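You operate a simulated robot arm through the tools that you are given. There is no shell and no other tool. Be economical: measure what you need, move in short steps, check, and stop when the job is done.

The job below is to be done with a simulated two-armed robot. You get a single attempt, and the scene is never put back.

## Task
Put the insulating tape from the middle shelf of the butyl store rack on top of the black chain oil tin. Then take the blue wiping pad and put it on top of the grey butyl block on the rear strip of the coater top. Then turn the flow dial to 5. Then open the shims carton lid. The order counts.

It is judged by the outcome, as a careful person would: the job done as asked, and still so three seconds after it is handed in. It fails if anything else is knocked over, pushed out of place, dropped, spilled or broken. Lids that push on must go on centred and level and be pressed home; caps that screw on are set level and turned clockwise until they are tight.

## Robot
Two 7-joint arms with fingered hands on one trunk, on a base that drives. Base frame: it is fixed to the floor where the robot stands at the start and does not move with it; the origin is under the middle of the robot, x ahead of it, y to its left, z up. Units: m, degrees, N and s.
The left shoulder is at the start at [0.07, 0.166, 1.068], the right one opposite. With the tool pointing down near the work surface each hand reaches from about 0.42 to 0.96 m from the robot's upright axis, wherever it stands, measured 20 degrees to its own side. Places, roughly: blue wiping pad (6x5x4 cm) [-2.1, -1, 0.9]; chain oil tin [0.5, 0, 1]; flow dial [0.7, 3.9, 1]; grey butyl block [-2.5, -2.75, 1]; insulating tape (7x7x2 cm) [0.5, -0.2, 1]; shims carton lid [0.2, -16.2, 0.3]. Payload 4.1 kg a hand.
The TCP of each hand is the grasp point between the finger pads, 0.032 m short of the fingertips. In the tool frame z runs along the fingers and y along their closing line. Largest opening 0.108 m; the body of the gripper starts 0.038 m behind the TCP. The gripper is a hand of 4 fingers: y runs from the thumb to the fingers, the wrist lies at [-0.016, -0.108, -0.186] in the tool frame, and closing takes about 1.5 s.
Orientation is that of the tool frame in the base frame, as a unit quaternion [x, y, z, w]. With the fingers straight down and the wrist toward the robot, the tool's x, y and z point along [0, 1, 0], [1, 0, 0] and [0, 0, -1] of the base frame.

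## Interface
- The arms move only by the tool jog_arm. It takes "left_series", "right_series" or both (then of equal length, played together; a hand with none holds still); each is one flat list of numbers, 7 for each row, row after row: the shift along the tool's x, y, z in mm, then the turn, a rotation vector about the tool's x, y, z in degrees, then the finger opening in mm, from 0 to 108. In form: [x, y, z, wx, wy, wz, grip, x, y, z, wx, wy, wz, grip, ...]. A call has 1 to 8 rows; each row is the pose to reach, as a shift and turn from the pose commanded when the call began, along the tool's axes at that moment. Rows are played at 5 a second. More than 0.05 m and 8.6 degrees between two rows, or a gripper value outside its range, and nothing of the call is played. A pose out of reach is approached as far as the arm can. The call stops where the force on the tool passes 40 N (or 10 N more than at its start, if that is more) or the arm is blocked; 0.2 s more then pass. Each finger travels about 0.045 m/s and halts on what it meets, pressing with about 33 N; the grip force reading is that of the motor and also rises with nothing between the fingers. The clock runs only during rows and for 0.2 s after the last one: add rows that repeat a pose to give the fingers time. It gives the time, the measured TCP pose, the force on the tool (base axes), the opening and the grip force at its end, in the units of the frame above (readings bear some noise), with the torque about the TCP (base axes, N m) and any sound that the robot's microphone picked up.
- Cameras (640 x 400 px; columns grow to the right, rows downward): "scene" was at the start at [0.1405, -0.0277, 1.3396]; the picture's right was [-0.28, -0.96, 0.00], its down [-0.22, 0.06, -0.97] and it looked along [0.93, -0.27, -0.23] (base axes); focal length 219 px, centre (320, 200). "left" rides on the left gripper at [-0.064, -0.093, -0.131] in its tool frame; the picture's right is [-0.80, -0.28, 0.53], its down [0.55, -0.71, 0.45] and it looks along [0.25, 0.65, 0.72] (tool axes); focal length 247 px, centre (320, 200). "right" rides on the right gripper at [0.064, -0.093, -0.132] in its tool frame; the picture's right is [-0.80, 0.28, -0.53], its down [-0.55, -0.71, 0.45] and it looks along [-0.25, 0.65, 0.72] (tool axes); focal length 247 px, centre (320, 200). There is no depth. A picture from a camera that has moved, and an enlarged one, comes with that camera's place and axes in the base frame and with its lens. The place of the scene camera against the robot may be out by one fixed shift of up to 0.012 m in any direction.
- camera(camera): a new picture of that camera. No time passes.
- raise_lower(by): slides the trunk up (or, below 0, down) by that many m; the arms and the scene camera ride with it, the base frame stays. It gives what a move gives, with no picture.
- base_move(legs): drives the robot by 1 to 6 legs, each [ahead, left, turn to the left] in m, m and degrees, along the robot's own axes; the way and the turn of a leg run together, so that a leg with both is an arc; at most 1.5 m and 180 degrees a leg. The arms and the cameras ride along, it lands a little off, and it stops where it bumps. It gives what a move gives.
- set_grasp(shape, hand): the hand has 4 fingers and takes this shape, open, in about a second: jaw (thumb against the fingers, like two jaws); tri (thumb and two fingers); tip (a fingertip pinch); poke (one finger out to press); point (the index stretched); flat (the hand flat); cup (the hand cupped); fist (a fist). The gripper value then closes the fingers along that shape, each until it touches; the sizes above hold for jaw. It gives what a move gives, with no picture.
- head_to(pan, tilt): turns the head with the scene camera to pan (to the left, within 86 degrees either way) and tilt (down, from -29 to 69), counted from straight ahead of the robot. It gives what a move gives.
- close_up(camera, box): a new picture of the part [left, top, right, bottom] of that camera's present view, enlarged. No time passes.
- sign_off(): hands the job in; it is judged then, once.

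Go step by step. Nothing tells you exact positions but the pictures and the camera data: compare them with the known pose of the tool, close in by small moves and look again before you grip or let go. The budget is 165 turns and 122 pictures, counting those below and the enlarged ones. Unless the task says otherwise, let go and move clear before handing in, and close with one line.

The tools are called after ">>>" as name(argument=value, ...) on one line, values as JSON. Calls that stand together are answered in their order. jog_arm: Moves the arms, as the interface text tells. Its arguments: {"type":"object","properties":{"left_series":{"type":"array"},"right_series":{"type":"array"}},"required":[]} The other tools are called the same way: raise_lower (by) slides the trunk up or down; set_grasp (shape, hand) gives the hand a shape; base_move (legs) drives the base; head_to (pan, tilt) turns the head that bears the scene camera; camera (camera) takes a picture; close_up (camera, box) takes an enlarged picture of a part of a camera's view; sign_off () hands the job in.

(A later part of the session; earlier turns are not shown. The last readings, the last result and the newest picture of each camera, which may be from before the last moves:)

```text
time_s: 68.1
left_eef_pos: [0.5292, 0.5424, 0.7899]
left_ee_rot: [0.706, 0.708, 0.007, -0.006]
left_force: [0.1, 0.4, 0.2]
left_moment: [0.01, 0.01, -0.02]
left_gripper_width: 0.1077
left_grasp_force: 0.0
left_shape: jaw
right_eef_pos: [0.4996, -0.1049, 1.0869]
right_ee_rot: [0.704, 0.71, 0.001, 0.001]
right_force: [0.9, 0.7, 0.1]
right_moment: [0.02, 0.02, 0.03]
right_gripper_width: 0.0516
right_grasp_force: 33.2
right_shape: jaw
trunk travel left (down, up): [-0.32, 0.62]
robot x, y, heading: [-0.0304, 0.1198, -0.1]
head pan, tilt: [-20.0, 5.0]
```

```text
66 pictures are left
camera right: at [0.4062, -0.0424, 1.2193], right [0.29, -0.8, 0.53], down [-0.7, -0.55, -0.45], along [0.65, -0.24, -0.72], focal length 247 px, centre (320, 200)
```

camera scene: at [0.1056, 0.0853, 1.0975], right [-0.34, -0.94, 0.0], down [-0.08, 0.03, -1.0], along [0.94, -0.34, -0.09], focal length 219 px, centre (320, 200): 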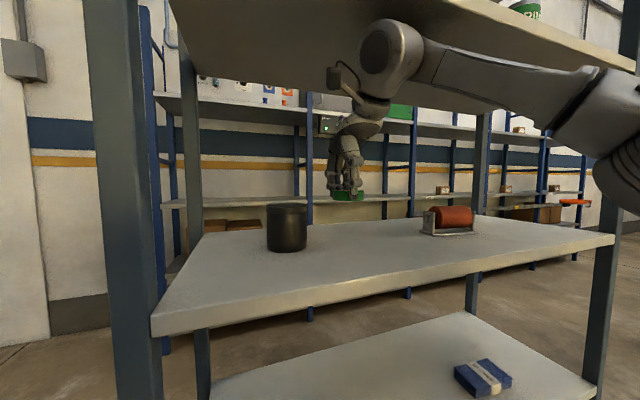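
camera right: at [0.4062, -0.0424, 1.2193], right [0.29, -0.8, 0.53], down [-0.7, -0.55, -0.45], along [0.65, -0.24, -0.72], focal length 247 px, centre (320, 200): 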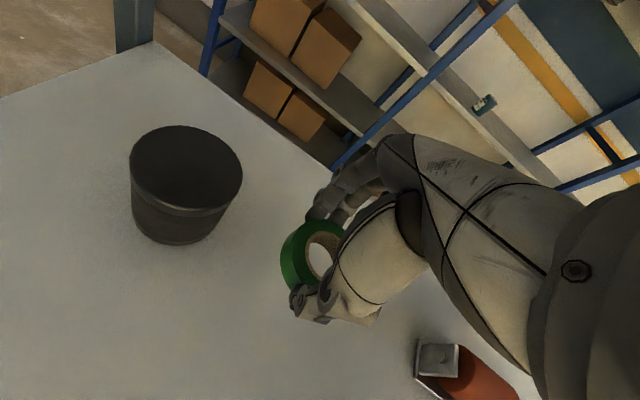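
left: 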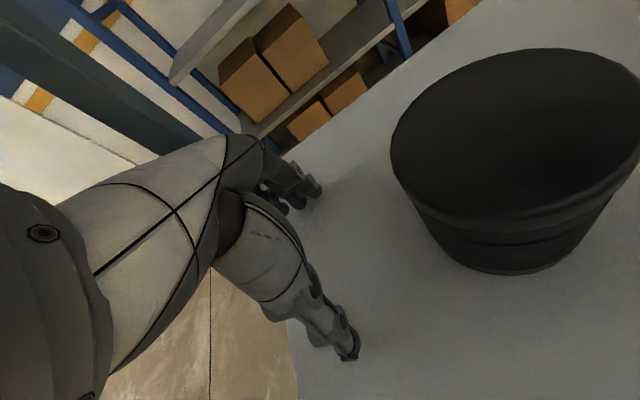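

The arm can't reach further across from this stance, so I'll carry the tape over by moving the base 0.113 m left and 0.02 m forward. There is about 1 cm of clearance above the tin.

>>> base_move(legs=[[0.02, 0.113, 0]])

>>> camera(camera="right")

>>> camera(camera="scene")

```text
time_s: 69.4
left_eef_pos: [0.4957, 0.6686, 0.7889]
left_ee_rot: [0.685, 0.728, 0.006, -0.007]
left_force: [0.9, 0.3, 0.3]
left_moment: [-0.01, -0.01, 0.0]
left_gripper_width: 0.108
left_grasp_force: 0.1
left_shape: jaw
right_eef_pos: [0.5015, 0.0188, 1.0879]
right_ee_rot: [0.683, 0.73, 0.002, 0.002]
right_force: [0.0, 0.4, -1.0]
right_moment: [0.02, 0.01, 0.01]
right_gripper_width: 0.0513
right_grasp_force: 33.7
right_shape: jaw
trunk travel left (down, up): [-0.32, 0.62]
robot x, y, heading: [-0.0417, 0.2145, 3.3]
head pan, tilt: [-20.0, 5.0]
stopped in leg 1: the robot was blocked; the commanded pose is now the measured one
```

```text
65 pictures are left
camera right: at [0.4064, 0.077, 1.2195], right [0.33, -0.78, 0.53], down [-0.67, -0.59, -0.45], along [0.67, -0.21, -0.72], focal length 247 px, centre (320, 200)
```

right: 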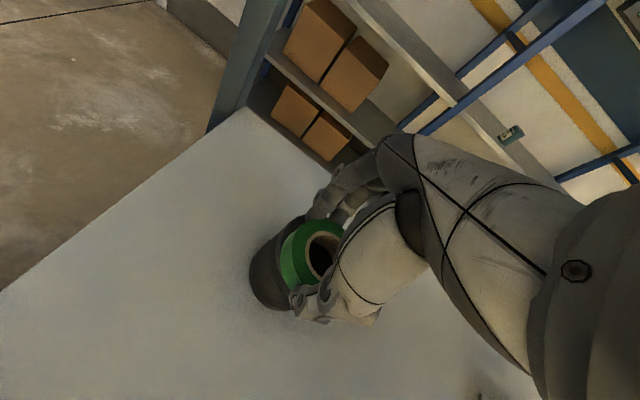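

```text
64 pictures are left
camera scene: at [0.0985, 0.1876, 1.0975], right [-0.29, -0.96, 0.0], down [-0.08, 0.02, -1.0], along [0.95, -0.28, -0.09], focal length 219 px, centre (320, 200)
```

scene: 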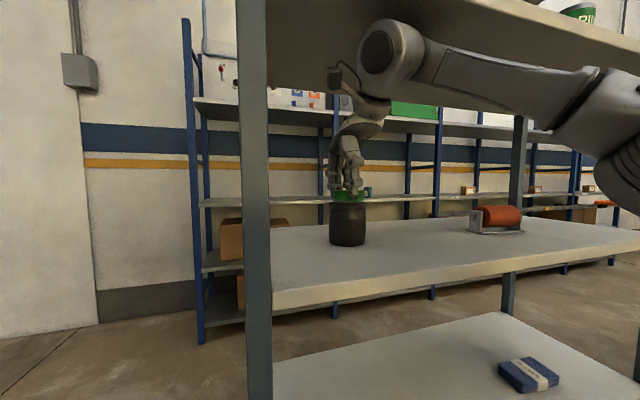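

The base bumped slightly and turned 3 degrees, but the tape is now nearly over the tin. It needs about +18 mm in x and -11 mm in y.

>>> jog_arm(right_series=[-6, 8, 0, 0, 0, 0, 40, -12, 17, 0, 0, 0, 0, 40, -12, 17, 0, 0, 0, 0, 40])

>>> close_up(camera="scene", box=[280, 150, 420, 250])

>>> close_up(camera="right", box=[220, 180, 400, 340])

```text
time_s: 70.2
left_eef_pos: [0.495, 0.6689, 0.7904]
left_ee_rot: [0.685, 0.729, 0.005, -0.006]
left_force: [-0.4, -0.4, 0.1]
left_moment: [-0.04, 0.0, 0.01]
left_gripper_width: 0.1078
left_grasp_force: 0.0
left_shape: jaw
right_eef_pos: [0.5194, 0.008, 1.0876]
right_ee_rot: [0.684, 0.729, 0.002, 0.001]
right_force: [-0.2, 0.2, 0.2]
right_moment: [0.02, 0.02, 0.04]
right_gripper_width: 0.0514
right_grasp_force: 32.9
right_shape: jaw
trunk travel left (down, up): [-0.32, 0.62]
robot x, y, heading: [-0.042, 0.2149, 3.4]
head pan, tilt: [-20.0, 5.0]
```

```text
4.00 times, centred on (350, 200) of scene
camera zoom: at [0.0982, 0.1879, 1.0976], right [-0.29, -0.96, 0.0], down [-0.08, 0.02, -1.0], along [0.95, -0.28, -0.09], focal length 878 px, centre (200, 200)
```

zoom: 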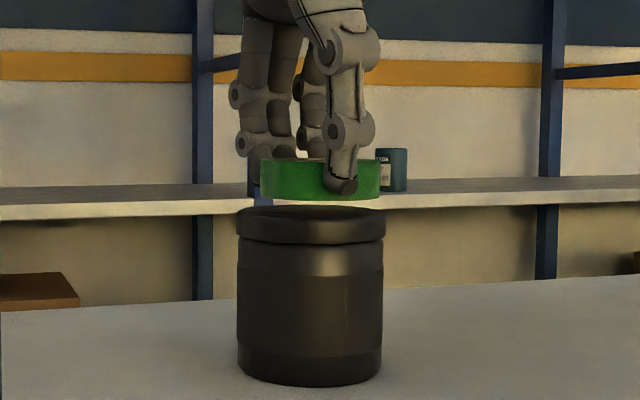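

```text
2.50 times, centred on (310, 260) of right
camera zoom: at [0.4237, 0.0665, 1.2196], right [0.33, -0.78, 0.53], down [-0.67, -0.59, -0.45], along [0.67, -0.2, -0.72], focal length 617 px, centre (345, 50)
```

zoom: 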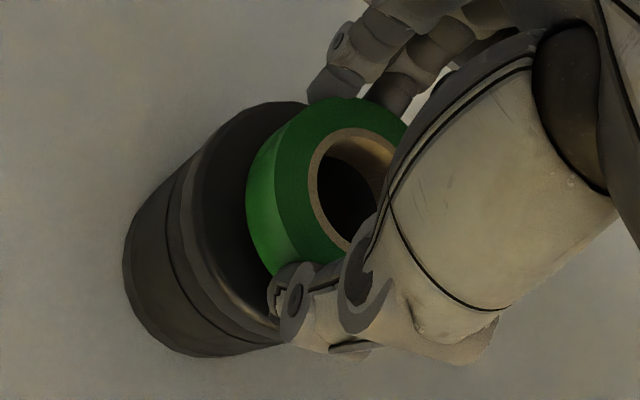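

The tape is centred within about 4 mm of the tin, roughly 1 cm above it. I'll shift 4 mm left and lower gently until contact.

>>> jog_arm(right_series=[4, 0, 0, 0, 0, 0, 40, 4, 0, 5, 0, 0, 0, 40, 4, 0, 8, 0, 0, 0, 40, 4, 0, 10, 0, 0, 0, 40, 4, 0, 10, 0, 0, 0, 40])

>>> close_up(camera="scene", box=[280, 150, 420, 250])

```text
time_s: 71.4
left_eef_pos: [0.4942, 0.669, 0.7901]
left_ee_rot: [0.685, 0.728, 0.005, -0.006]
left_force: [0.1, -0.2, 0.3]
left_moment: [0.04, 0.02, 0.01]
left_gripper_width: 0.1081
left_grasp_force: 0.0
left_shape: jaw
right_eef_pos: [0.5185, 0.013, 1.079]
right_ee_rot: [0.683, 0.731, 0.002, 0.001]
right_force: [3.2, -0.9, 16.5]
right_moment: [-0.11, -0.11, 0.05]
right_gripper_width: 0.0518
right_grasp_force: 33.0
right_shape: jaw
right hand out of reach, approached as far as the arm can: row 1
trunk travel left (down, up): [-0.32, 0.62]
robot x, y, heading: [-0.0431, 0.2125, 3.7]
head pan, tilt: [-20.0, 5.0]
```

```text
4.00 times, centred on (350, 200) of scene
camera zoom: at [0.0975, 0.1881, 1.0979], right [-0.29, -0.96, 0.0], down [-0.08, 0.02, -1.0], along [0.95, -0.28, -0.09], focal length 878 px, centre (200, 200)
```

zoom: 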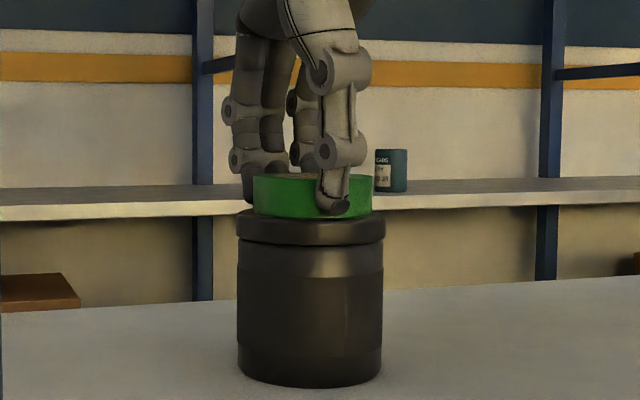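

The tape is seated. I'll ease 1.5 mm up, open, and lift away.

>>> jog_arm(right_series=[0, 0, -2, 0, 0, 0, 45, 0, 0, -2, 0, 0, 0, 55, 0, 0, -2, 0, 0, 0, 65, 0, 0, -2, 0, 0, 0, 80, 0, 0, -2, 0, 0, 0, 95, 0, 0, -2, 0, 0, 0, 105, 0, 0, -4, 0, 0, 0, 105])

>>> close_up(camera="scene", box=[280, 150, 420, 250])

```text
time_s: 73.0
left_eef_pos: [0.4956, 0.6688, 0.79]
left_ee_rot: [0.685, 0.728, 0.006, -0.007]
left_force: [0.4, 0.3, 0.0]
left_moment: [0.02, 0.03, 0.0]
left_gripper_width: 0.108
left_grasp_force: 0.0
left_shape: jaw
right_eef_pos: [0.5209, 0.011, 1.0814]
right_ee_rot: [0.684, 0.73, 0.002, 0.002]
right_force: [-0.1, -0.1, 0.3]
right_moment: [0.03, -0.01, -0.03]
right_gripper_width: 0.105
right_grasp_force: 0.1
right_shape: jaw
trunk travel left (down, up): [-0.32, 0.62]
robot x, y, heading: [-0.0416, 0.214, 3.2]
head pan, tilt: [-20.0, 5.0]
```

```text
4.00 times, centred on (350, 200) of scene
camera zoom: at [0.0985, 0.1877, 1.0975], right [-0.29, -0.96, 0.0], down [-0.08, 0.02, -1.0], along [0.95, -0.28, -0.09], focal length 878 px, centre (200, 200)
```

zoom: 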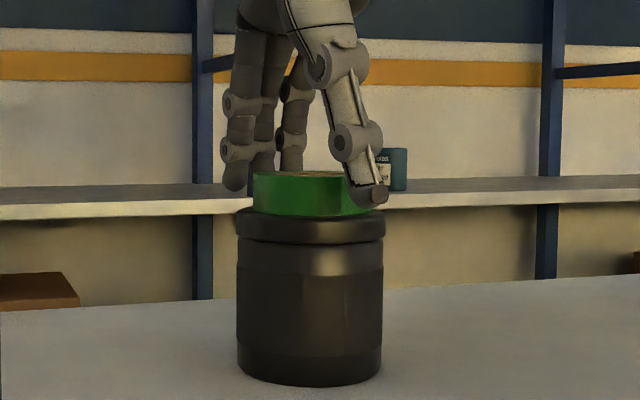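

The tape sits on the tin. There is little headroom to lift, so I'll slide the open hand straight right, with the tape passing freely between thumb and fingers, and then back out.

>>> jog_arm(right_series=[-30, -2, -3, 0, 0, 0, 107, -60, -4, -3, 0, 0, 0, 107, -95, -6, -3, 0, 0, 0, 107, -130, -8, -3, 0, 0, 0, 107, -135, -50, 5, 0, 0, 0, 107, -140, -95, 15, 0, 0, 0, 107, -140, -140, 15, 0, 0, 0, 107])

>>> camera(camera="scene")

```text
time_s: 74.6
left_eef_pos: [0.4947, 0.6694, 0.7899]
left_ee_rot: [0.685, 0.728, 0.007, -0.006]
left_force: [-0.4, -0.1, 0.2]
left_moment: [-0.01, -0.01, 0.02]
left_gripper_width: 0.1077
left_grasp_force: 0.1
left_shape: jaw
right_eef_pos: [0.388, -0.1374, 1.0665]
right_ee_rot: [0.684, 0.73, 0.002, 0.002]
right_force: [-0.3, 0.4, -0.5]
right_moment: [0.01, 0.0, 0.02]
right_gripper_width: 0.1068
right_grasp_force: 0.1
right_shape: jaw
trunk travel left (down, up): [-0.32, 0.62]
robot x, y, heading: [-0.0421, 0.2094, 3.3]
head pan, tilt: [-20.0, 5.0]
```

```text
59 pictures are left
camera scene: at [0.0976, 0.1875, 1.0977], right [-0.29, -0.96, 0.0], down [-0.08, 0.03, -1.0], along [0.95, -0.28, -0.09], focal length 219 px, centre (320, 200)
```

scene: 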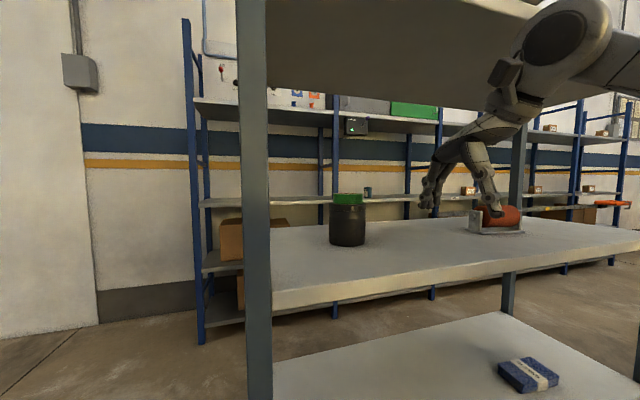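

Step 1 is done: the tape is on the tin. I'll back straight out, raise the trunk, and look to the right and behind for the coater and the blue pad.

>>> base_move(legs=[[-0.65, 0, 0]])

>>> raise_lower(by=0.2)

>>> head_to(pan=-86, tilt=15)

>>> camera(camera="scene")

```text
time_s: 76.0
left_eef_pos: [0.449, 0.6224, 0.7914]
left_ee_rot: [0.706, 0.708, 0.007, -0.007]
left_force: [-0.1, -0.5, 0.0]
left_moment: [0.0, -0.02, 0.0]
left_gripper_width: 0.1079
left_grasp_force: 0.2
left_shape: jaw
right_eef_pos: [0.2982, -0.1766, 1.067]
right_ee_rot: [0.704, 0.71, 0.002, 0.001]
right_force: [0.1, -0.2, 0.2]
right_moment: [0.0, 0.0, 0.03]
right_gripper_width: 0.1067
right_grasp_force: 0.1
right_shape: jaw
trunk travel left (down, up): [-0.32, 0.62]
robot x, y, heading: [-0.1094, 0.1958, 0.1]
head pan, tilt: [-20.0, 5.0]
stopped in leg 1: the robot was blocked; the commanded pose is now the measured one
```

```text
time_s: 78.2
left_eef_pos: [0.4511, 0.6233, 0.9898]
left_ee_rot: [0.705, 0.709, 0.007, -0.006]
left_force: [0.2, 0.3, -0.2]
left_moment: [0.0, 0.0, 0.07]
left_gripper_width: 0.1075
left_grasp_force: 0.1
left_shape: jaw
right_eef_pos: [0.2983, -0.1773, 1.2658]
right_ee_rot: [0.705, 0.709, 0.001, 0.001]
right_force: [0.0, -0.3, -0.2]
right_moment: [0.0, 0.01, -0.05]
right_gripper_width: 0.1067
right_grasp_force: 0.1
right_shape: jaw
trunk travel left (down, up): [-0.52, 0.42]
robot x, y, heading: [-0.111, 0.1967, -0.1]
head pan, tilt: [-20.0, 5.0]
```

```text
time_s: 79.6
left_eef_pos: [0.4499, 0.6242, 0.9905]
left_ee_rot: [0.706, 0.708, 0.007, -0.007]
left_force: [-0.5, 0.3, -0.7]
left_moment: [0.0, 0.04, 0.01]
left_gripper_width: 0.1076
left_grasp_force: 0.1
left_shape: jaw
right_eef_pos: [0.298, -0.1758, 1.2647]
right_ee_rot: [0.705, 0.709, 0.0, 0.001]
right_force: [-0.1, -0.8, 0.8]
right_moment: [-0.01, 0.04, 0.02]
right_gripper_width: 0.1064
right_grasp_force: 0.1
right_shape: jaw
trunk travel left (down, up): [-0.52, 0.42]
robot x, y, heading: [-0.1107, 0.1959, -0.3]
head pan, tilt: [-85.9, 15.0]
```

```text
58 pictures are left
camera scene: at [-0.053, 0.1041, 1.2814], right [-1.0, -0.07, 0.0], down [-0.02, 0.26, -0.97], along [0.07, -0.96, -0.26], focal length 219 px, centre (320, 200)
```

scene: 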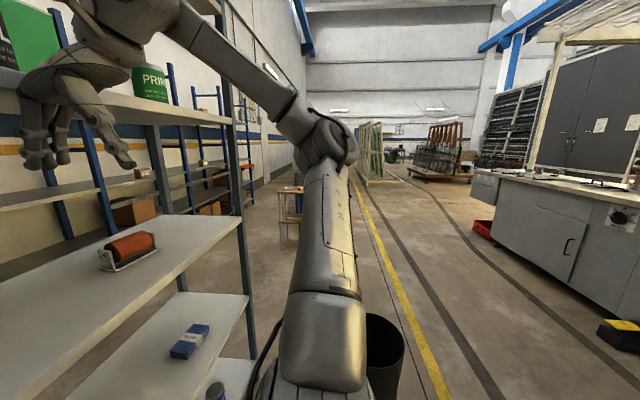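

The base was blocked from going back, and the right hand is now close to the upper board. I'll look to the left and rear for the obstacle.

>>> head_to(pan=86, tilt=35)

>>> camera(camera="scene")

>>> head_to(pan=-86, tilt=50)

>>> camera(camera="scene")

```text
time_s: 82.2
left_eef_pos: [0.4507, 0.6233, 0.9912]
left_ee_rot: [0.706, 0.708, 0.007, -0.006]
left_force: [1.1, -0.4, -1.0]
left_moment: [0.02, -0.01, -0.02]
left_gripper_width: 0.1078
left_grasp_force: 0.1
left_shape: jaw
right_eef_pos: [0.2988, -0.176, 1.2654]
right_ee_rot: [0.704, 0.71, 0.002, 0.002]
right_force: [0.0, -0.5, -0.3]
right_moment: [0.01, -0.01, 0.0]
right_gripper_width: 0.1071
right_grasp_force: 0.2
right_shape: jaw
trunk travel left (down, up): [-0.52, 0.42]
robot x, y, heading: [-0.1111, 0.1992, 0.0]
head pan, tilt: [85.9, 35.0]
```

```text
57 pictures are left
camera scene: at [-0.0536, 0.2851, 1.2494], right [1.0, -0.07, 0.0], down [-0.04, -0.57, -0.82], along [0.06, 0.82, -0.57], focal length 219 px, centre (320, 200)
```

scene: 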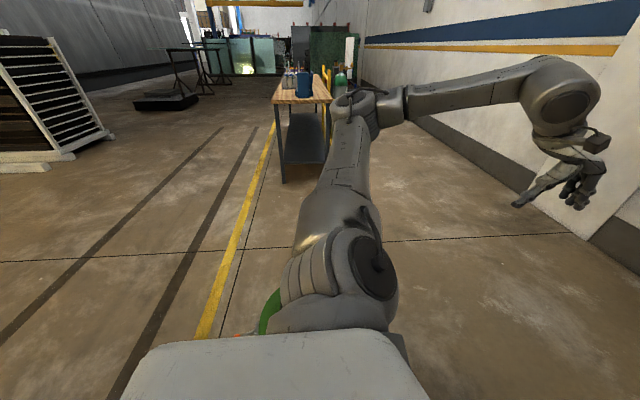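

```text
time_s: 84.8
left_eef_pos: [0.4497, 0.6231, 0.9897]
left_ee_rot: [0.706, 0.708, 0.006, -0.007]
left_force: [-0.9, 0.6, 0.2]
left_moment: [0.0, 0.0, 0.02]
left_gripper_width: 0.1076
left_grasp_force: 0.0
left_shape: jaw
right_eef_pos: [0.2984, -0.1756, 1.2654]
right_ee_rot: [0.704, 0.71, 0.0, 0.001]
right_force: [-0.3, 0.8, -0.8]
right_moment: [0.0, 0.03, 0.0]
right_gripper_width: 0.1069
right_grasp_force: 0.1
right_shape: jaw
trunk travel left (down, up): [-0.52, 0.42]
robot x, y, heading: [-0.107, 0.1995, 0.2]
head pan, tilt: [-85.9, 50.0]
```

```text
56 pictures are left
camera scene: at [-0.0542, 0.1205, 1.2276], right [-1.0, -0.07, 0.0], down [-0.06, 0.76, -0.64], along [0.05, -0.64, -0.77], focal length 219 px, centre (320, 200)
```

scene: 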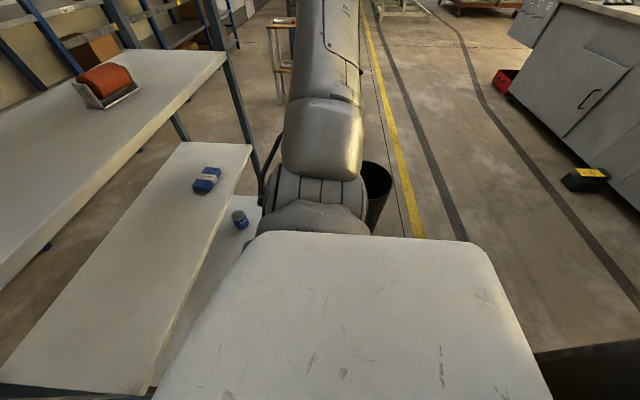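

Something low at the left rear seems to be stopping the base, since the earlier drive back at smaller y was free. I'll shift right 0.2 m first and then back up.

>>> base_move(legs=[[0, -0.2, 0], [-0.15, 0, 0]])

>>> head_to(pan=86, tilt=55)

>>> camera(camera="scene")

```text
time_s: 87.4
left_eef_pos: [0.2982, 0.422, 0.9899]
left_ee_rot: [0.705, 0.709, 0.007, -0.006]
left_force: [0.4, -0.5, 0.7]
left_moment: [0.0, -0.04, 0.01]
left_gripper_width: 0.1079
left_grasp_force: 0.1
left_shape: jaw
right_eef_pos: [0.147, -0.3778, 1.2656]
right_ee_rot: [0.704, 0.71, 0.002, 0.002]
right_force: [-0.2, 0.2, 0.2]
right_moment: [0.03, -0.02, 0.0]
right_gripper_width: 0.107
right_grasp_force: 0.1
right_shape: jaw
trunk travel left (down, up): [-0.52, 0.42]
robot x, y, heading: [-0.2599, -0.0035, 0.3]
head pan, tilt: [-85.9, 50.0]
```

```text
time_s: 90.0
left_eef_pos: [0.299, 0.4231, 0.9904]
left_ee_rot: [0.705, 0.709, 0.007, -0.006]
left_force: [0.2, 0.6, 0.6]
left_moment: [0.01, 0.0, 0.0]
left_gripper_width: 0.1078
left_grasp_force: 0.0
left_shape: jaw
right_eef_pos: [0.1477, -0.3774, 1.2657]
right_ee_rot: [0.705, 0.71, 0.001, 0.001]
right_force: [0.2, 0.6, -0.5]
right_moment: [0.01, 0.0, -0.01]
right_gripper_width: 0.1065
right_grasp_force: 0.1
right_shape: jaw
trunk travel left (down, up): [-0.52, 0.42]
robot x, y, heading: [-0.2612, -0.0054, -0.0]
head pan, tilt: [85.9, 55.0]
```

```text
55 pictures are left
camera scene: at [-0.2057, 0.0678, 1.2211], right [1.0, -0.07, 0.0], down [-0.06, -0.82, -0.57], along [0.04, 0.57, -0.82], focal length 219 px, centre (320, 200)
```

scene: 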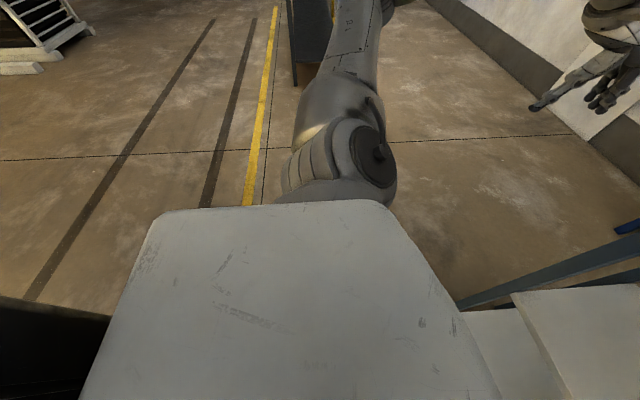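

Nothing is visibly in the way on this side. The grey bench front is near x = -2.2, and there is a bin at about (-0.33, -0.85) to avoid. I'll back up 0.7 m, turn right to face the pad area, and look.

>>> base_move(legs=[[-0.7, 0, 0], [0, 0, -140]])

>>> head_to(pan=0, tilt=20)

>>> camera(camera="scene")

```text
time_s: 99.6
left_eef_pos: [-1.1286, -0.6853, 0.9896]
left_ee_rot: [0.903, -0.429, 0.009, 0.005]
left_force: [0.9, 0.9, -0.1]
left_moment: [0.02, 0.0, 0.04]
left_gripper_width: 0.1079
left_grasp_force: 0.0
left_shape: jaw
right_eef_pos: [-1.5162, 0.0311, 1.2655]
right_ee_rot: [0.904, -0.427, -0.001, 0.002]
right_force: [0.4, 0.0, -0.6]
right_moment: [-0.01, 0.01, 0.03]
right_gripper_width: 0.1068
right_grasp_force: 0.1
right_shape: jaw
trunk travel left (down, up): [-0.52, 0.42]
robot x, y, heading: [-0.9638, -0.0011, -141.4]
head pan, tilt: [85.9, 55.0]
```

```text
time_s: 101.2
left_eef_pos: [-1.1294, -0.6856, 0.9901]
left_ee_rot: [0.903, -0.429, 0.008, 0.003]
left_force: [-0.1, -0.3, 0.4]
left_moment: [0.02, -0.01, 0.0]
left_gripper_width: 0.1079
left_grasp_force: 0.0
left_shape: jaw
right_eef_pos: [-1.5155, 0.032, 1.2646]
right_ee_rot: [0.905, -0.426, 0.0, 0.001]
right_force: [-0.6, -0.5, -0.2]
right_moment: [0.0, -0.02, -0.02]
right_gripper_width: 0.1068
right_grasp_force: 0.0
right_shape: jaw
trunk travel left (down, up): [-0.52, 0.42]
robot x, y, heading: [-0.96, -0.0026, -140.8]
head pan, tilt: [0.0, 20.0]
```

```text
54 pictures are left
camera scene: at [-1.0719, -0.0939, 1.2732], right [-0.63, 0.78, 0.0], down [0.27, 0.22, -0.94], along [-0.73, -0.59, -0.34], focal length 219 px, centre (320, 200)
```

scene: 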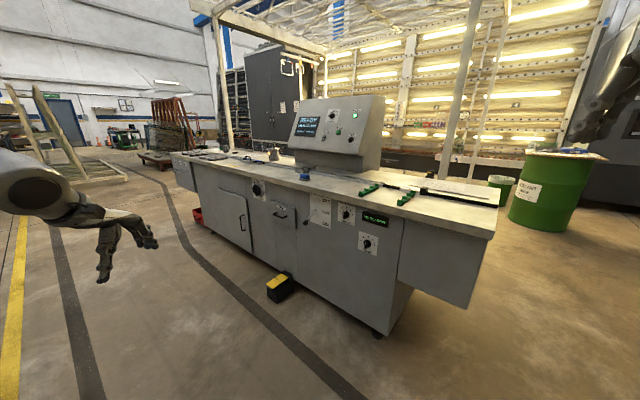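

The coater bench with its console is ahead, and a small blue item is on its front edge near the expected pad place. I'll zoom in on the top.

>>> close_up(camera="scene", box=[160, 110, 340, 220])

```text
3.56 times, centred on (250, 165) of scene
camera zoom: at [-1.0719, -0.0939, 1.2732], right [-0.63, 0.78, 0.0], down [0.27, 0.22, -0.94], along [-0.73, -0.59, -0.34], focal length 780 px, centre (569, 324)
```

zoom: 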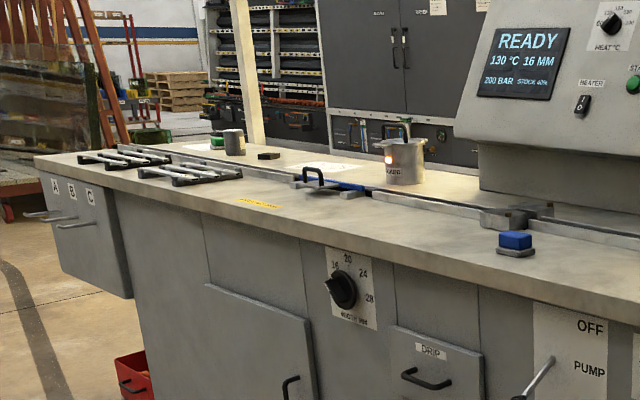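

The pad is the blue block near the front edge at about [-2.1, -1.04], and the bench's front edge is at x ≈ -1.94. I'll face the bench, staying to the right of the foot pedal, and use the left hand.

>>> raise_lower(by=0.12)

>>> base_move(legs=[[0, 0, -39], [0, 0.62, 0], [0.35, 0, 0]])

>>> head_to(pan=25, tilt=40)

>>> camera(camera="scene")

```text
time_s: 102.7
left_eef_pos: [-1.1293, -0.6849, 1.1092]
left_ee_rot: [0.903, -0.429, 0.009, 0.004]
left_force: [-0.1, -0.4, 0.1]
left_moment: [-0.02, -0.01, 0.02]
left_gripper_width: 0.1078
left_grasp_force: 0.1
left_shape: jaw
right_eef_pos: [-1.5161, 0.0313, 1.3856]
right_ee_rot: [0.905, -0.426, 0.0, 0.001]
right_force: [0.4, 0.7, -0.3]
right_moment: [0.03, 0.02, 0.03]
right_gripper_width: 0.1068
right_grasp_force: 0.1
right_shape: jaw
trunk travel left (down, up): [-0.64, 0.3]
robot x, y, heading: [-0.9615, 0.0016, -140.8]
head pan, tilt: [0.0, 20.0]
```

```text
time_s: 109.9
left_eef_pos: [-1.8702, -1.0498, 1.1103]
left_ee_rot: [0.709, -0.706, 0.007, 0.006]
left_force: [0.4, 0.5, -0.5]
left_moment: [0.0, 0.04, 0.02]
left_gripper_width: 0.1079
left_grasp_force: 0.0
left_shape: jaw
right_eef_pos: [-1.7196, -0.2507, 1.3863]
right_ee_rot: [0.71, -0.704, -0.001, 0.002]
right_force: [-0.2, -1.3, 0.1]
right_moment: [-0.03, -0.02, 0.03]
right_gripper_width: 0.1067
right_grasp_force: 0.0
right_shape: jaw
trunk travel left (down, up): [-0.64, 0.3]
robot x, y, heading: [-1.3093, -0.6205, -180.2]
head pan, tilt: [0.0, 20.0]
```

```text
time_s: 110.8
left_eef_pos: [-1.8702, -1.0503, 1.1102]
left_ee_rot: [0.709, -0.705, 0.007, 0.007]
left_force: [-0.5, 0.2, -0.1]
left_moment: [-0.01, -0.03, -0.03]
left_gripper_width: 0.1078
left_grasp_force: 0.0
left_shape: jaw
right_eef_pos: [-1.7198, -0.25, 1.3856]
right_ee_rot: [0.71, -0.704, -0.001, 0.001]
right_force: [-0.5, 0.1, 0.0]
right_moment: [0.03, 0.02, -0.03]
right_gripper_width: 0.107
right_grasp_force: 0.1
right_shape: jaw
trunk travel left (down, up): [-0.64, 0.3]
robot x, y, heading: [-1.3097, -0.6223, -179.8]
head pan, tilt: [25.0, 40.0]
```

```text
52 pictures are left
camera scene: at [-1.4361, -0.6619, 1.3619], right [-0.42, 0.91, 0.0], down [0.58, 0.27, -0.77], along [-0.69, -0.33, -0.64], focal length 219 px, centre (320, 200)
```

scene: 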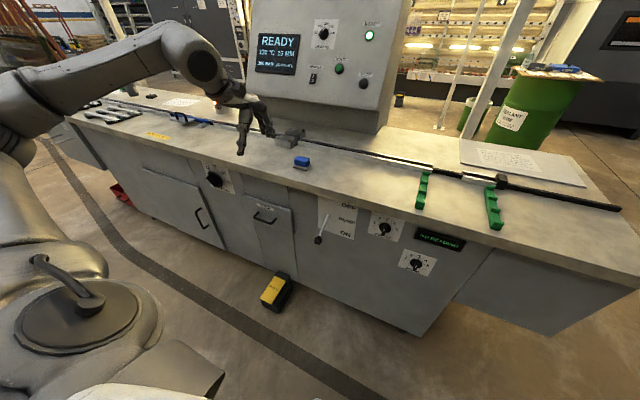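

The pad is just ahead of the left hand. I'll use the left hand's camera for a second fix.

>>> camera(camera="left")

>>> close_up(camera="scene", box=[220, 100, 400, 210])

```text
51 pictures are left
camera left: at [-1.7769, -0.9842, 1.2404], right [0.28, 0.79, -0.55], down [0.71, -0.55, -0.44], along [-0.65, -0.27, -0.71], focal length 247 px, centre (320, 200)
```

left: 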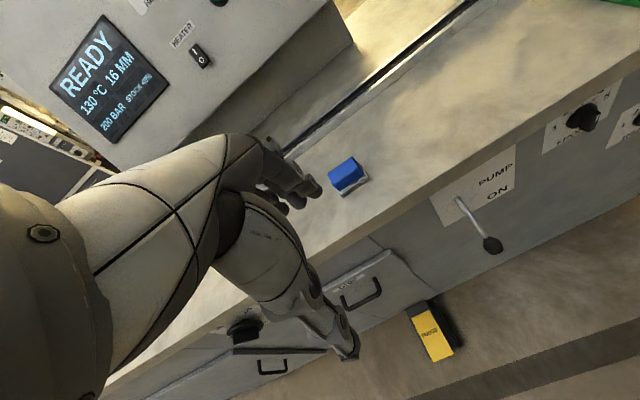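

```text
3.56 times, centred on (310, 155) of scene
camera zoom: at [-1.4361, -0.6619, 1.3619], right [-0.42, 0.91, 0.0], down [0.58, 0.27, -0.77], along [-0.69, -0.33, -0.64], focal length 780 px, centre (356, 360)
```

zoom: 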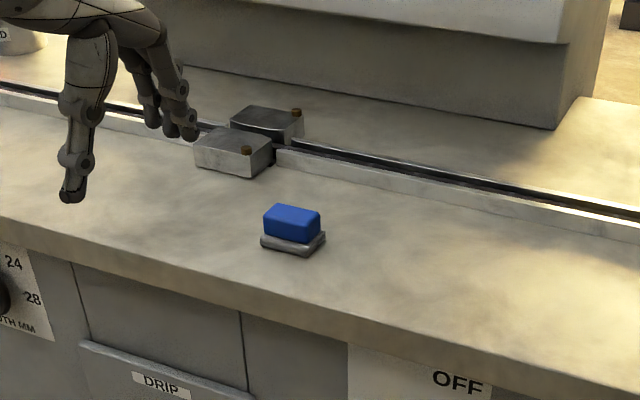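

The pad is a blue block on a grey sole, aligned with the bench. I'll drive 0.15 m closer and bring the left hand above it for a better fix.

>>> base_move(legs=[[0.15, 0, 0]])

>>> jog_arm(left_series=[0, 20, 20, 0, 0, 0, 108, 0, 40, 40, 0, 0, 0, 108, 0, 50, 60, 0, 0, 0, 108, 0, 50, 75, 0, 0, 0, 108, 0, 50, 75, 0, 0, 0, 108])

>>> camera(camera="left")

>>> close_up(camera="scene", box=[160, 100, 360, 225])

```text
time_s: 112.2
left_eef_pos: [-2.0198, -1.0502, 1.1101]
left_ee_rot: [0.709, -0.705, 0.007, 0.007]
left_force: [0.3, -0.1, -0.1]
left_moment: [0.02, 0.01, 0.0]
left_gripper_width: 0.1077
left_grasp_force: 0.1
left_shape: jaw
right_eef_pos: [-1.8684, -0.2504, 1.3861]
right_ee_rot: [0.71, -0.704, -0.001, 0.001]
right_force: [0.2, -0.7, 0.2]
right_moment: [0.02, 0.0, 0.0]
right_gripper_width: 0.1069
right_grasp_force: 0.1
right_shape: jaw
trunk travel left (down, up): [-0.64, 0.3]
robot x, y, heading: [-1.4609, -0.6233, -179.8]
head pan, tilt: [25.0, 40.0]
```

```text
time_s: 113.3
left_eef_pos: [-2.0726, -1.0523, 1.0342]
left_ee_rot: [0.709, -0.705, 0.007, 0.007]
left_force: [0.4, 0.3, 0.1]
left_moment: [-0.01, 0.03, 0.01]
left_gripper_width: 0.1077
left_grasp_force: 0.1
left_shape: jaw
right_eef_pos: [-1.8708, -0.2496, 1.3856]
right_ee_rot: [0.711, -0.703, -0.001, 0.002]
right_force: [-0.4, -0.5, 1.0]
right_moment: [-0.02, -0.03, -0.01]
right_gripper_width: 0.1067
right_grasp_force: 0.0
right_shape: jaw
trunk travel left (down, up): [-0.64, 0.3]
robot x, y, heading: [-1.4606, -0.6241, -179.7]
head pan, tilt: [25.0, 40.0]
```

```text
49 pictures are left
camera left: at [-1.9786, -0.9861, 1.1648], right [0.28, 0.79, -0.55], down [0.71, -0.55, -0.44], along [-0.65, -0.27, -0.71], focal length 247 px, centre (320, 200)
```

left: 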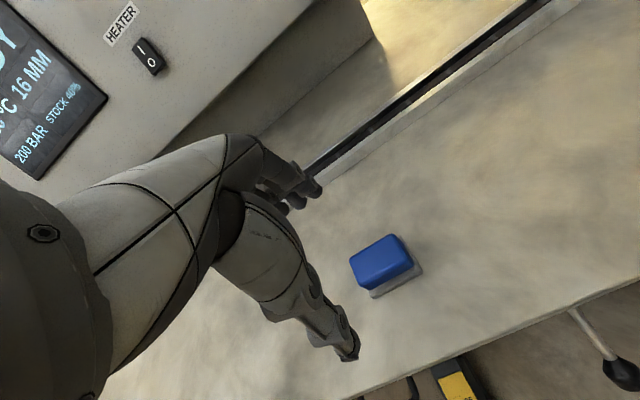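

```text
3.20 times, centred on (260, 162) of scene
camera zoom: at [-1.5871, -0.6621, 1.3618], right [-0.42, 0.91, 0.0], down [0.58, 0.27, -0.77], along [-0.69, -0.33, -0.64], focal length 702 px, centre (512, 320)
```

zoom: 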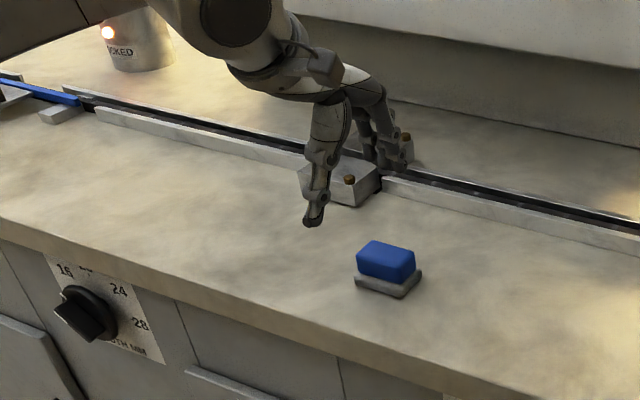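

Triangulation from the hand camera gives the pad centre as [-2.081, -1.043, 0.909], with the bench top near 0.889. I'll centre over it and descend.

>>> jog_arm(left_series=[-9, 8, 0, 0, 0, 0, 108, -9, 8, 35, 0, 0, 0, 108, -9, 8, 65, 0, 0, 0, 108, -9, 8, 88, 0, 0, 0, 108, -9, 8, 102, 0, 0, 0, 108, -9, 8, 102, 0, 0, 0, 108])

>>> close_up(camera="scene", box=[180, 120, 340, 220])

```text
time_s: 114.8
left_eef_pos: [-2.0771, -1.0442, 0.9332]
left_ee_rot: [0.709, -0.705, 0.006, 0.007]
left_force: [0.9, -0.4, 0.0]
left_moment: [0.02, -0.01, 0.03]
left_gripper_width: 0.1077
left_grasp_force: 0.1
left_shape: jaw
right_eef_pos: [-1.8706, -0.25, 1.3861]
right_ee_rot: [0.71, -0.704, -0.001, 0.001]
right_force: [0.0, 0.6, 1.0]
right_moment: [0.02, -0.01, 0.01]
right_gripper_width: 0.1065
right_grasp_force: 0.0
right_shape: jaw
trunk travel left (down, up): [-0.64, 0.3]
robot x, y, heading: [-1.4615, -0.6236, -180.2]
head pan, tilt: [25.0, 40.0]
```

```text
4.00 times, centred on (260, 170) of scene
camera zoom: at [-1.5868, -0.662, 1.3618], right [-0.42, 0.91, 0.0], down [0.58, 0.27, -0.77], along [-0.69, -0.33, -0.64], focal length 878 px, centre (560, 320)
```

zoom: 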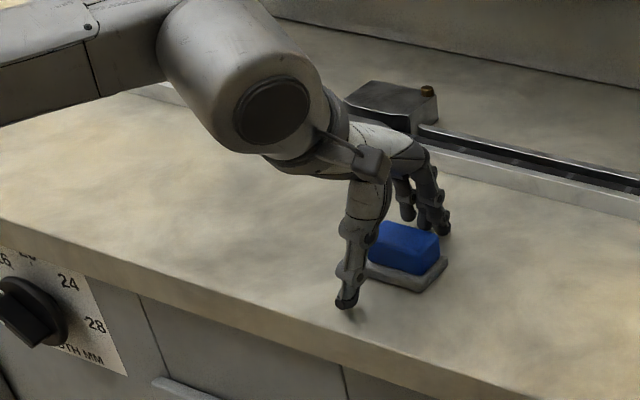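

The hand straddles the pad. I'll grip the blue body just above the grey sole, with a 3 mm correction, and close.

>>> jog_arm(left_series=[-3, 3, -3, 0, 0, 0, 95, -3, 3, -3, 0, 0, 0, 78, -3, 3, -3, 0, 0, 0, 60, -3, 3, -3, 0, 0, 0, 45, -3, 3, -3, 0, 0, 0, 30, -3, 3, -3, 0, 0, 0, 25, -3, 3, -3, 0, 0, 0, 25, -3, 3, -3, 0, 0, 0, 25])

>>> close_up(camera="scene", box=[180, 120, 340, 220])

```text
time_s: 116.5
left_eef_pos: [-2.082, -1.0414, 0.9362]
left_ee_rot: [0.709, -0.705, 0.006, 0.007]
left_force: [0.1, 0.3, 0.4]
left_moment: [-0.03, 0.03, 0.01]
left_gripper_width: 0.0396
left_grasp_force: 32.7
left_shape: jaw
right_eef_pos: [-1.8698, -0.2502, 1.3855]
right_ee_rot: [0.71, -0.704, -0.001, 0.001]
right_force: [-0.4, -0.1, 0.2]
right_moment: [0.01, 0.05, 0.0]
right_gripper_width: 0.1067
right_grasp_force: 0.1
right_shape: jaw
trunk travel left (down, up): [-0.64, 0.3]
robot x, y, heading: [-1.4624, -0.6234, -180.0]
head pan, tilt: [25.0, 40.0]
```

```text
4.00 times, centred on (260, 170) of scene
camera zoom: at [-1.5867, -0.6623, 1.3618], right [-0.42, 0.91, 0.0], down [0.58, 0.27, -0.77], along [-0.69, -0.33, -0.64], focal length 878 px, centre (560, 320)
```

zoom: 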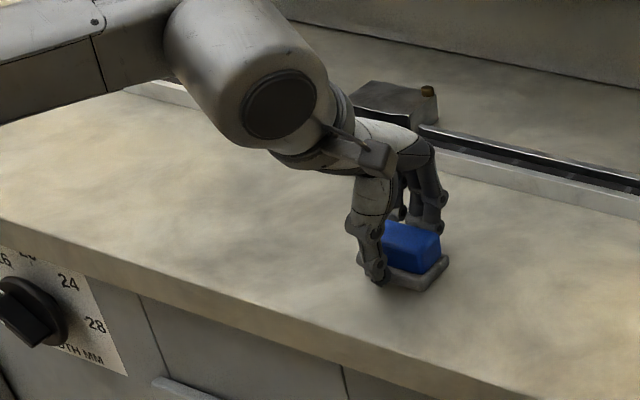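

The grip is good. I'll lift 40 mm and look.

>>> jog_arm(left_series=[0, 0, -10, 0, 0, 0, 25, 0, 0, -25, 0, 0, 0, 25, 0, 0, -40, 0, 0, 0, 25, 0, 0, -40, 0, 0, 0, 25])

>>> close_up(camera="scene", box=[180, 100, 340, 220])

```text
time_s: 117.5
left_eef_pos: [-2.0819, -1.0416, 0.9766]
left_ee_rot: [0.708, -0.706, 0.006, 0.007]
left_force: [-0.2, 0.3, -0.2]
left_moment: [0.03, -0.02, 0.0]
left_gripper_width: 0.0395
left_grasp_force: 32.9
left_shape: jaw
right_eef_pos: [-1.8704, -0.2512, 1.3866]
right_ee_rot: [0.71, -0.704, -0.001, 0.002]
right_force: [0.3, -0.1, -0.1]
right_moment: [0.0, 0.01, 0.0]
right_gripper_width: 0.107
right_grasp_force: 0.0
right_shape: jaw
trunk travel left (down, up): [-0.64, 0.3]
robot x, y, heading: [-1.4609, -0.6214, -180.3]
head pan, tilt: [25.0, 40.0]
```

```text
3.33 times, centred on (260, 160) of scene
camera zoom: at [-1.587, -0.6624, 1.3618], right [-0.42, 0.91, 0.0], down [0.58, 0.27, -0.77], along [-0.69, -0.33, -0.64], focal length 731 px, centre (520, 333)
```

zoom: 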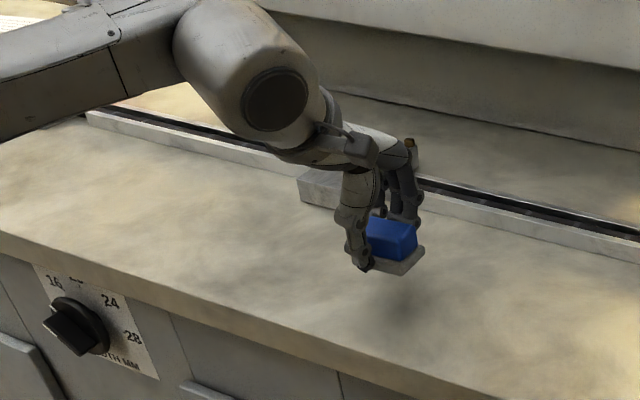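

The pad lifts cleanly with its sole. I'll raise the trunk, back off, and drive along the bench toward the grey block, then look.

>>> raise_lower(by=0.13)

>>> base_move(legs=[[-0.25, 0, 0], [0, 0.9, 0], [0, 0.85, 0]])

>>> head_to(pan=15, tilt=25)

>>> camera(camera="scene")

```text
time_s: 119.1
left_eef_pos: [-2.0819, -1.0414, 1.1069]
left_ee_rot: [0.708, -0.706, 0.007, 0.007]
left_force: [0.0, 0.2, 0.0]
left_moment: [-0.01, 0.0, -0.02]
left_gripper_width: 0.0393
left_grasp_force: 32.7
left_shape: jaw
right_eef_pos: [-1.8708, -0.2501, 1.5152]
right_ee_rot: [0.71, -0.704, -0.001, 0.001]
right_force: [0.3, -0.1, 0.7]
right_moment: [0.01, 0.0, 0.02]
right_gripper_width: 0.1066
right_grasp_force: 0.1
right_shape: jaw
trunk travel left (down, up): [-0.77, 0.17]
robot x, y, heading: [-1.4598, -0.6206, -180.0]
head pan, tilt: [25.0, 40.0]
```

```text
time_s: 129.4
left_eef_pos: [-1.8389, -2.7762, 1.1061]
left_ee_rot: [-0.705, 0.709, -0.007, -0.007]
left_force: [0.2, -0.1, -0.1]
left_moment: [0.02, 0.0, -0.01]
left_gripper_width: 0.0395
left_grasp_force: 33.0
left_shape: jaw
right_eef_pos: [-1.62, -1.9873, 1.5161]
right_ee_rot: [-0.706, 0.708, 0.001, -0.002]
right_force: [0.7, -0.4, -0.5]
right_moment: [0.01, 0.0, 0.0]
right_gripper_width: 0.1069
right_grasp_force: 0.0
right_shape: jaw
trunk travel left (down, up): [-0.77, 0.17]
robot x, y, heading: [-1.2152, -2.3651, 179.5]
head pan, tilt: [25.0, 40.0]
```

```text
time_s: 130.1
left_eef_pos: [-1.8394, -2.7762, 1.106]
left_ee_rot: [-0.706, 0.709, -0.007, -0.006]
left_force: [-0.7, 0.3, 0.2]
left_moment: [-0.02, 0.05, -0.01]
left_gripper_width: 0.0395
left_grasp_force: 32.9
left_shape: jaw
right_eef_pos: [-1.621, -1.9879, 1.5149]
right_ee_rot: [-0.707, 0.708, 0.001, -0.002]
right_force: [-0.1, -0.5, 0.8]
right_moment: [-0.04, 0.01, 0.0]
right_gripper_width: 0.1069
right_grasp_force: 0.1
right_shape: jaw
trunk travel left (down, up): [-0.77, 0.17]
robot x, y, heading: [-1.2142, -2.3654, 179.5]
head pan, tilt: [15.0, 25.0]
```

```text
44 pictures are left
camera scene: at [-1.3533, -2.3905, 1.515], right [-0.25, 0.97, 0.0], down [0.41, 0.11, -0.91], along [-0.88, -0.23, -0.42], focal length 219 px, centre (320, 200)
```

scene: 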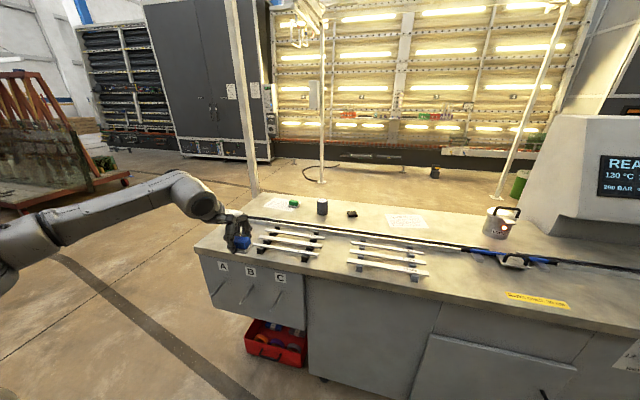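

On the rear strip I see a green item, a grey upright one and a small black one. I'll zoom in.

>>> close_up(camera="scene", box=[210, 170, 400, 290])

```text
3.33 times, centred on (305, 230) of scene
camera zoom: at [-1.3533, -2.3905, 1.515], right [-0.25, 0.97, 0.0], down [0.41, 0.11, -0.91], along [-0.88, -0.23, -0.42], focal length 731 px, centre (370, 100)
```

zoom: 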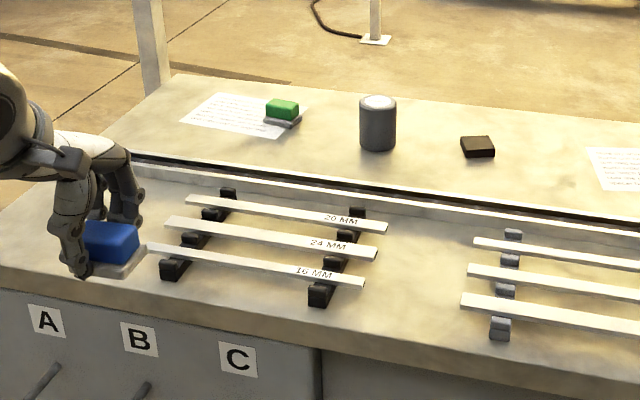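

The grey block is the upright grey cylinder at about [-2.48, -2.67], top near 0.975 and about 7 cm across. I'll drive closer with the pad held high.

>>> base_move(legs=[[0, 0.1, 0], [0.33, 0, 0]])

>>> camera(camera="left")

```text
time_s: 133.1
left_eef_pos: [-2.1688, -2.8725, 1.1072]
left_ee_rot: [-0.704, 0.71, -0.005, -0.008]
left_force: [0.4, -0.2, -0.8]
left_moment: [-0.03, 0.0, 0.01]
left_gripper_width: 0.0396
left_grasp_force: 33.0
left_shape: jaw
right_eef_pos: [-1.9486, -2.0827, 1.5157]
right_ee_rot: [-0.706, 0.708, 0.001, -0.003]
right_force: [-0.3, 1.1, -0.4]
right_moment: [-0.02, 0.0, 0.01]
right_gripper_width: 0.1068
right_grasp_force: 0.0
right_shape: jaw
trunk travel left (down, up): [-0.77, 0.17]
robot x, y, heading: [-1.5418, -2.463, 179.3]
head pan, tilt: [15.0, 25.0]
```

```text
42 pictures are left
camera left: at [-2.0758, -2.8075, 1.2369], right [0.29, 0.79, -0.55], down [0.7, -0.56, -0.44], along [-0.65, -0.26, -0.71], focal length 247 px, centre (320, 200)
```

left: 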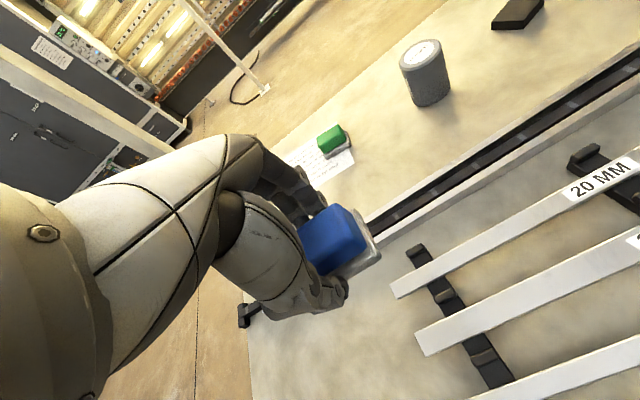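

From this view the block is at about [-2.45, -2.65]. I'll move the pad near and above it and take a second view.

>>> jog_arm(left_series=[-32, 35, 0, 0, 0, 0, 25, -64, 70, 0, 0, 0, 0, 25, -96, 105, 0, 0, 0, 0, 25, -128, 140, 0, 0, 0, 0, 25, -160, 175, 0, 0, 0, 0, 25, -188, 210, 0, 0, 0, 0, 25, -188, 210, 0, 0, 0, 0, 25])

>>> camera(camera="left")

>>> camera(camera="scene")

```text
time_s: 134.7
left_eef_pos: [-2.3794, -2.6833, 1.1044]
left_ee_rot: [-0.705, 0.71, -0.007, -0.007]
left_force: [-0.4, 0.0, -0.8]
left_moment: [-0.01, 0.0, 0.01]
left_gripper_width: 0.0392
left_grasp_force: 33.2
left_shape: jaw
right_eef_pos: [-1.949, -2.0848, 1.5168]
right_ee_rot: [-0.706, 0.708, 0.002, -0.002]
right_force: [0.3, -1.0, 0.2]
right_moment: [0.02, 0.02, 0.03]
right_gripper_width: 0.1071
right_grasp_force: 0.1
right_shape: jaw
trunk travel left (down, up): [-0.77, 0.17]
robot x, y, heading: [-1.5464, -2.4608, 179.4]
head pan, tilt: [15.0, 25.0]
```

```text
41 pictures are left
camera left: at [-2.2851, -2.6188, 1.2343], right [0.29, 0.79, -0.55], down [0.7, -0.56, -0.44], along [-0.65, -0.26, -0.71], focal length 247 px, centre (320, 200)
```

left: 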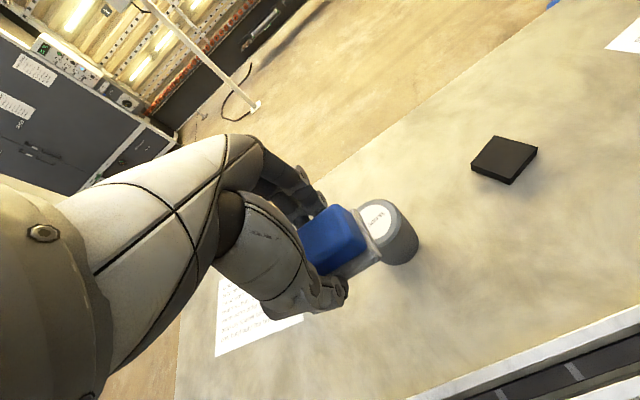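

```text
40 pictures are left
camera scene: at [-1.6829, -2.4879, 1.5152], right [-0.25, 0.97, 0.0], down [0.41, 0.11, -0.91], along [-0.88, -0.23, -0.42], focal length 219 px, centre (320, 200)
```

scene: 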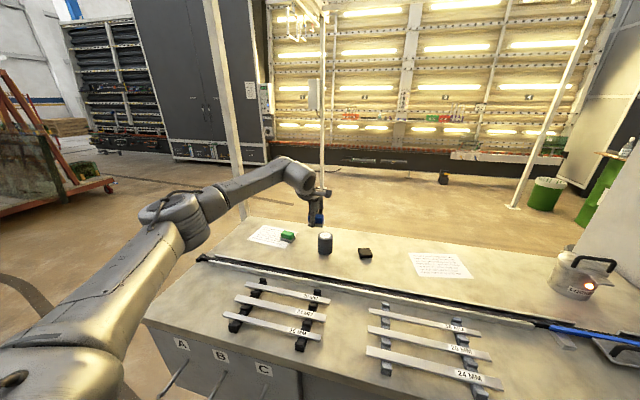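

The grey cylinder seems to carry a label on its top. I'll read it to be sure which item is the butyl block.

>>> close_up(camera="left", box=[340, 180, 440, 280])

>>> close_up(camera="scene", box=[260, 210, 390, 280])

```text
4.00 times, centred on (390, 230) of left
camera zoom: at [-2.2851, -2.6188, 1.2343], right [0.29, 0.79, -0.55], down [0.7, -0.56, -0.44], along [-0.65, -0.26, -0.71], focal length 988 px, centre (40, 80)
```

zoom: 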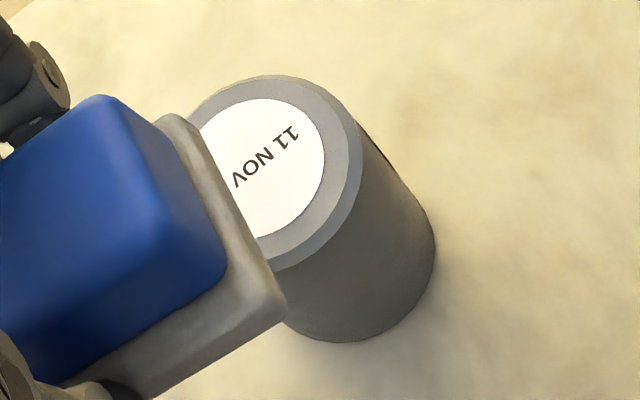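

```text
4.92 times, centred on (325, 245) of scene
camera zoom: at [-1.6829, -2.4879, 1.5152], right [-0.25, 0.97, 0.0], down [0.41, 0.11, -0.91], along [-0.88, -0.23, -0.42], focal length 1080 px, centre (295, -22)
```

zoom: 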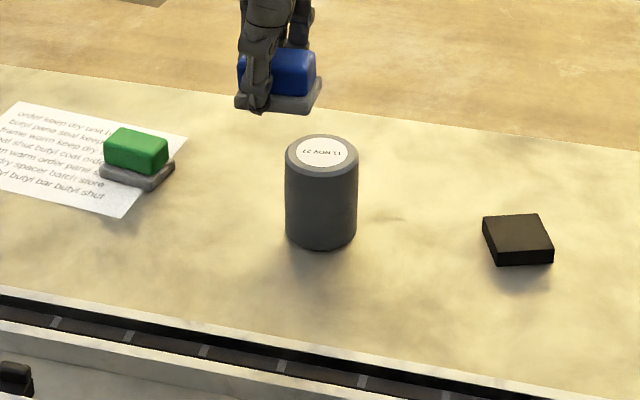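

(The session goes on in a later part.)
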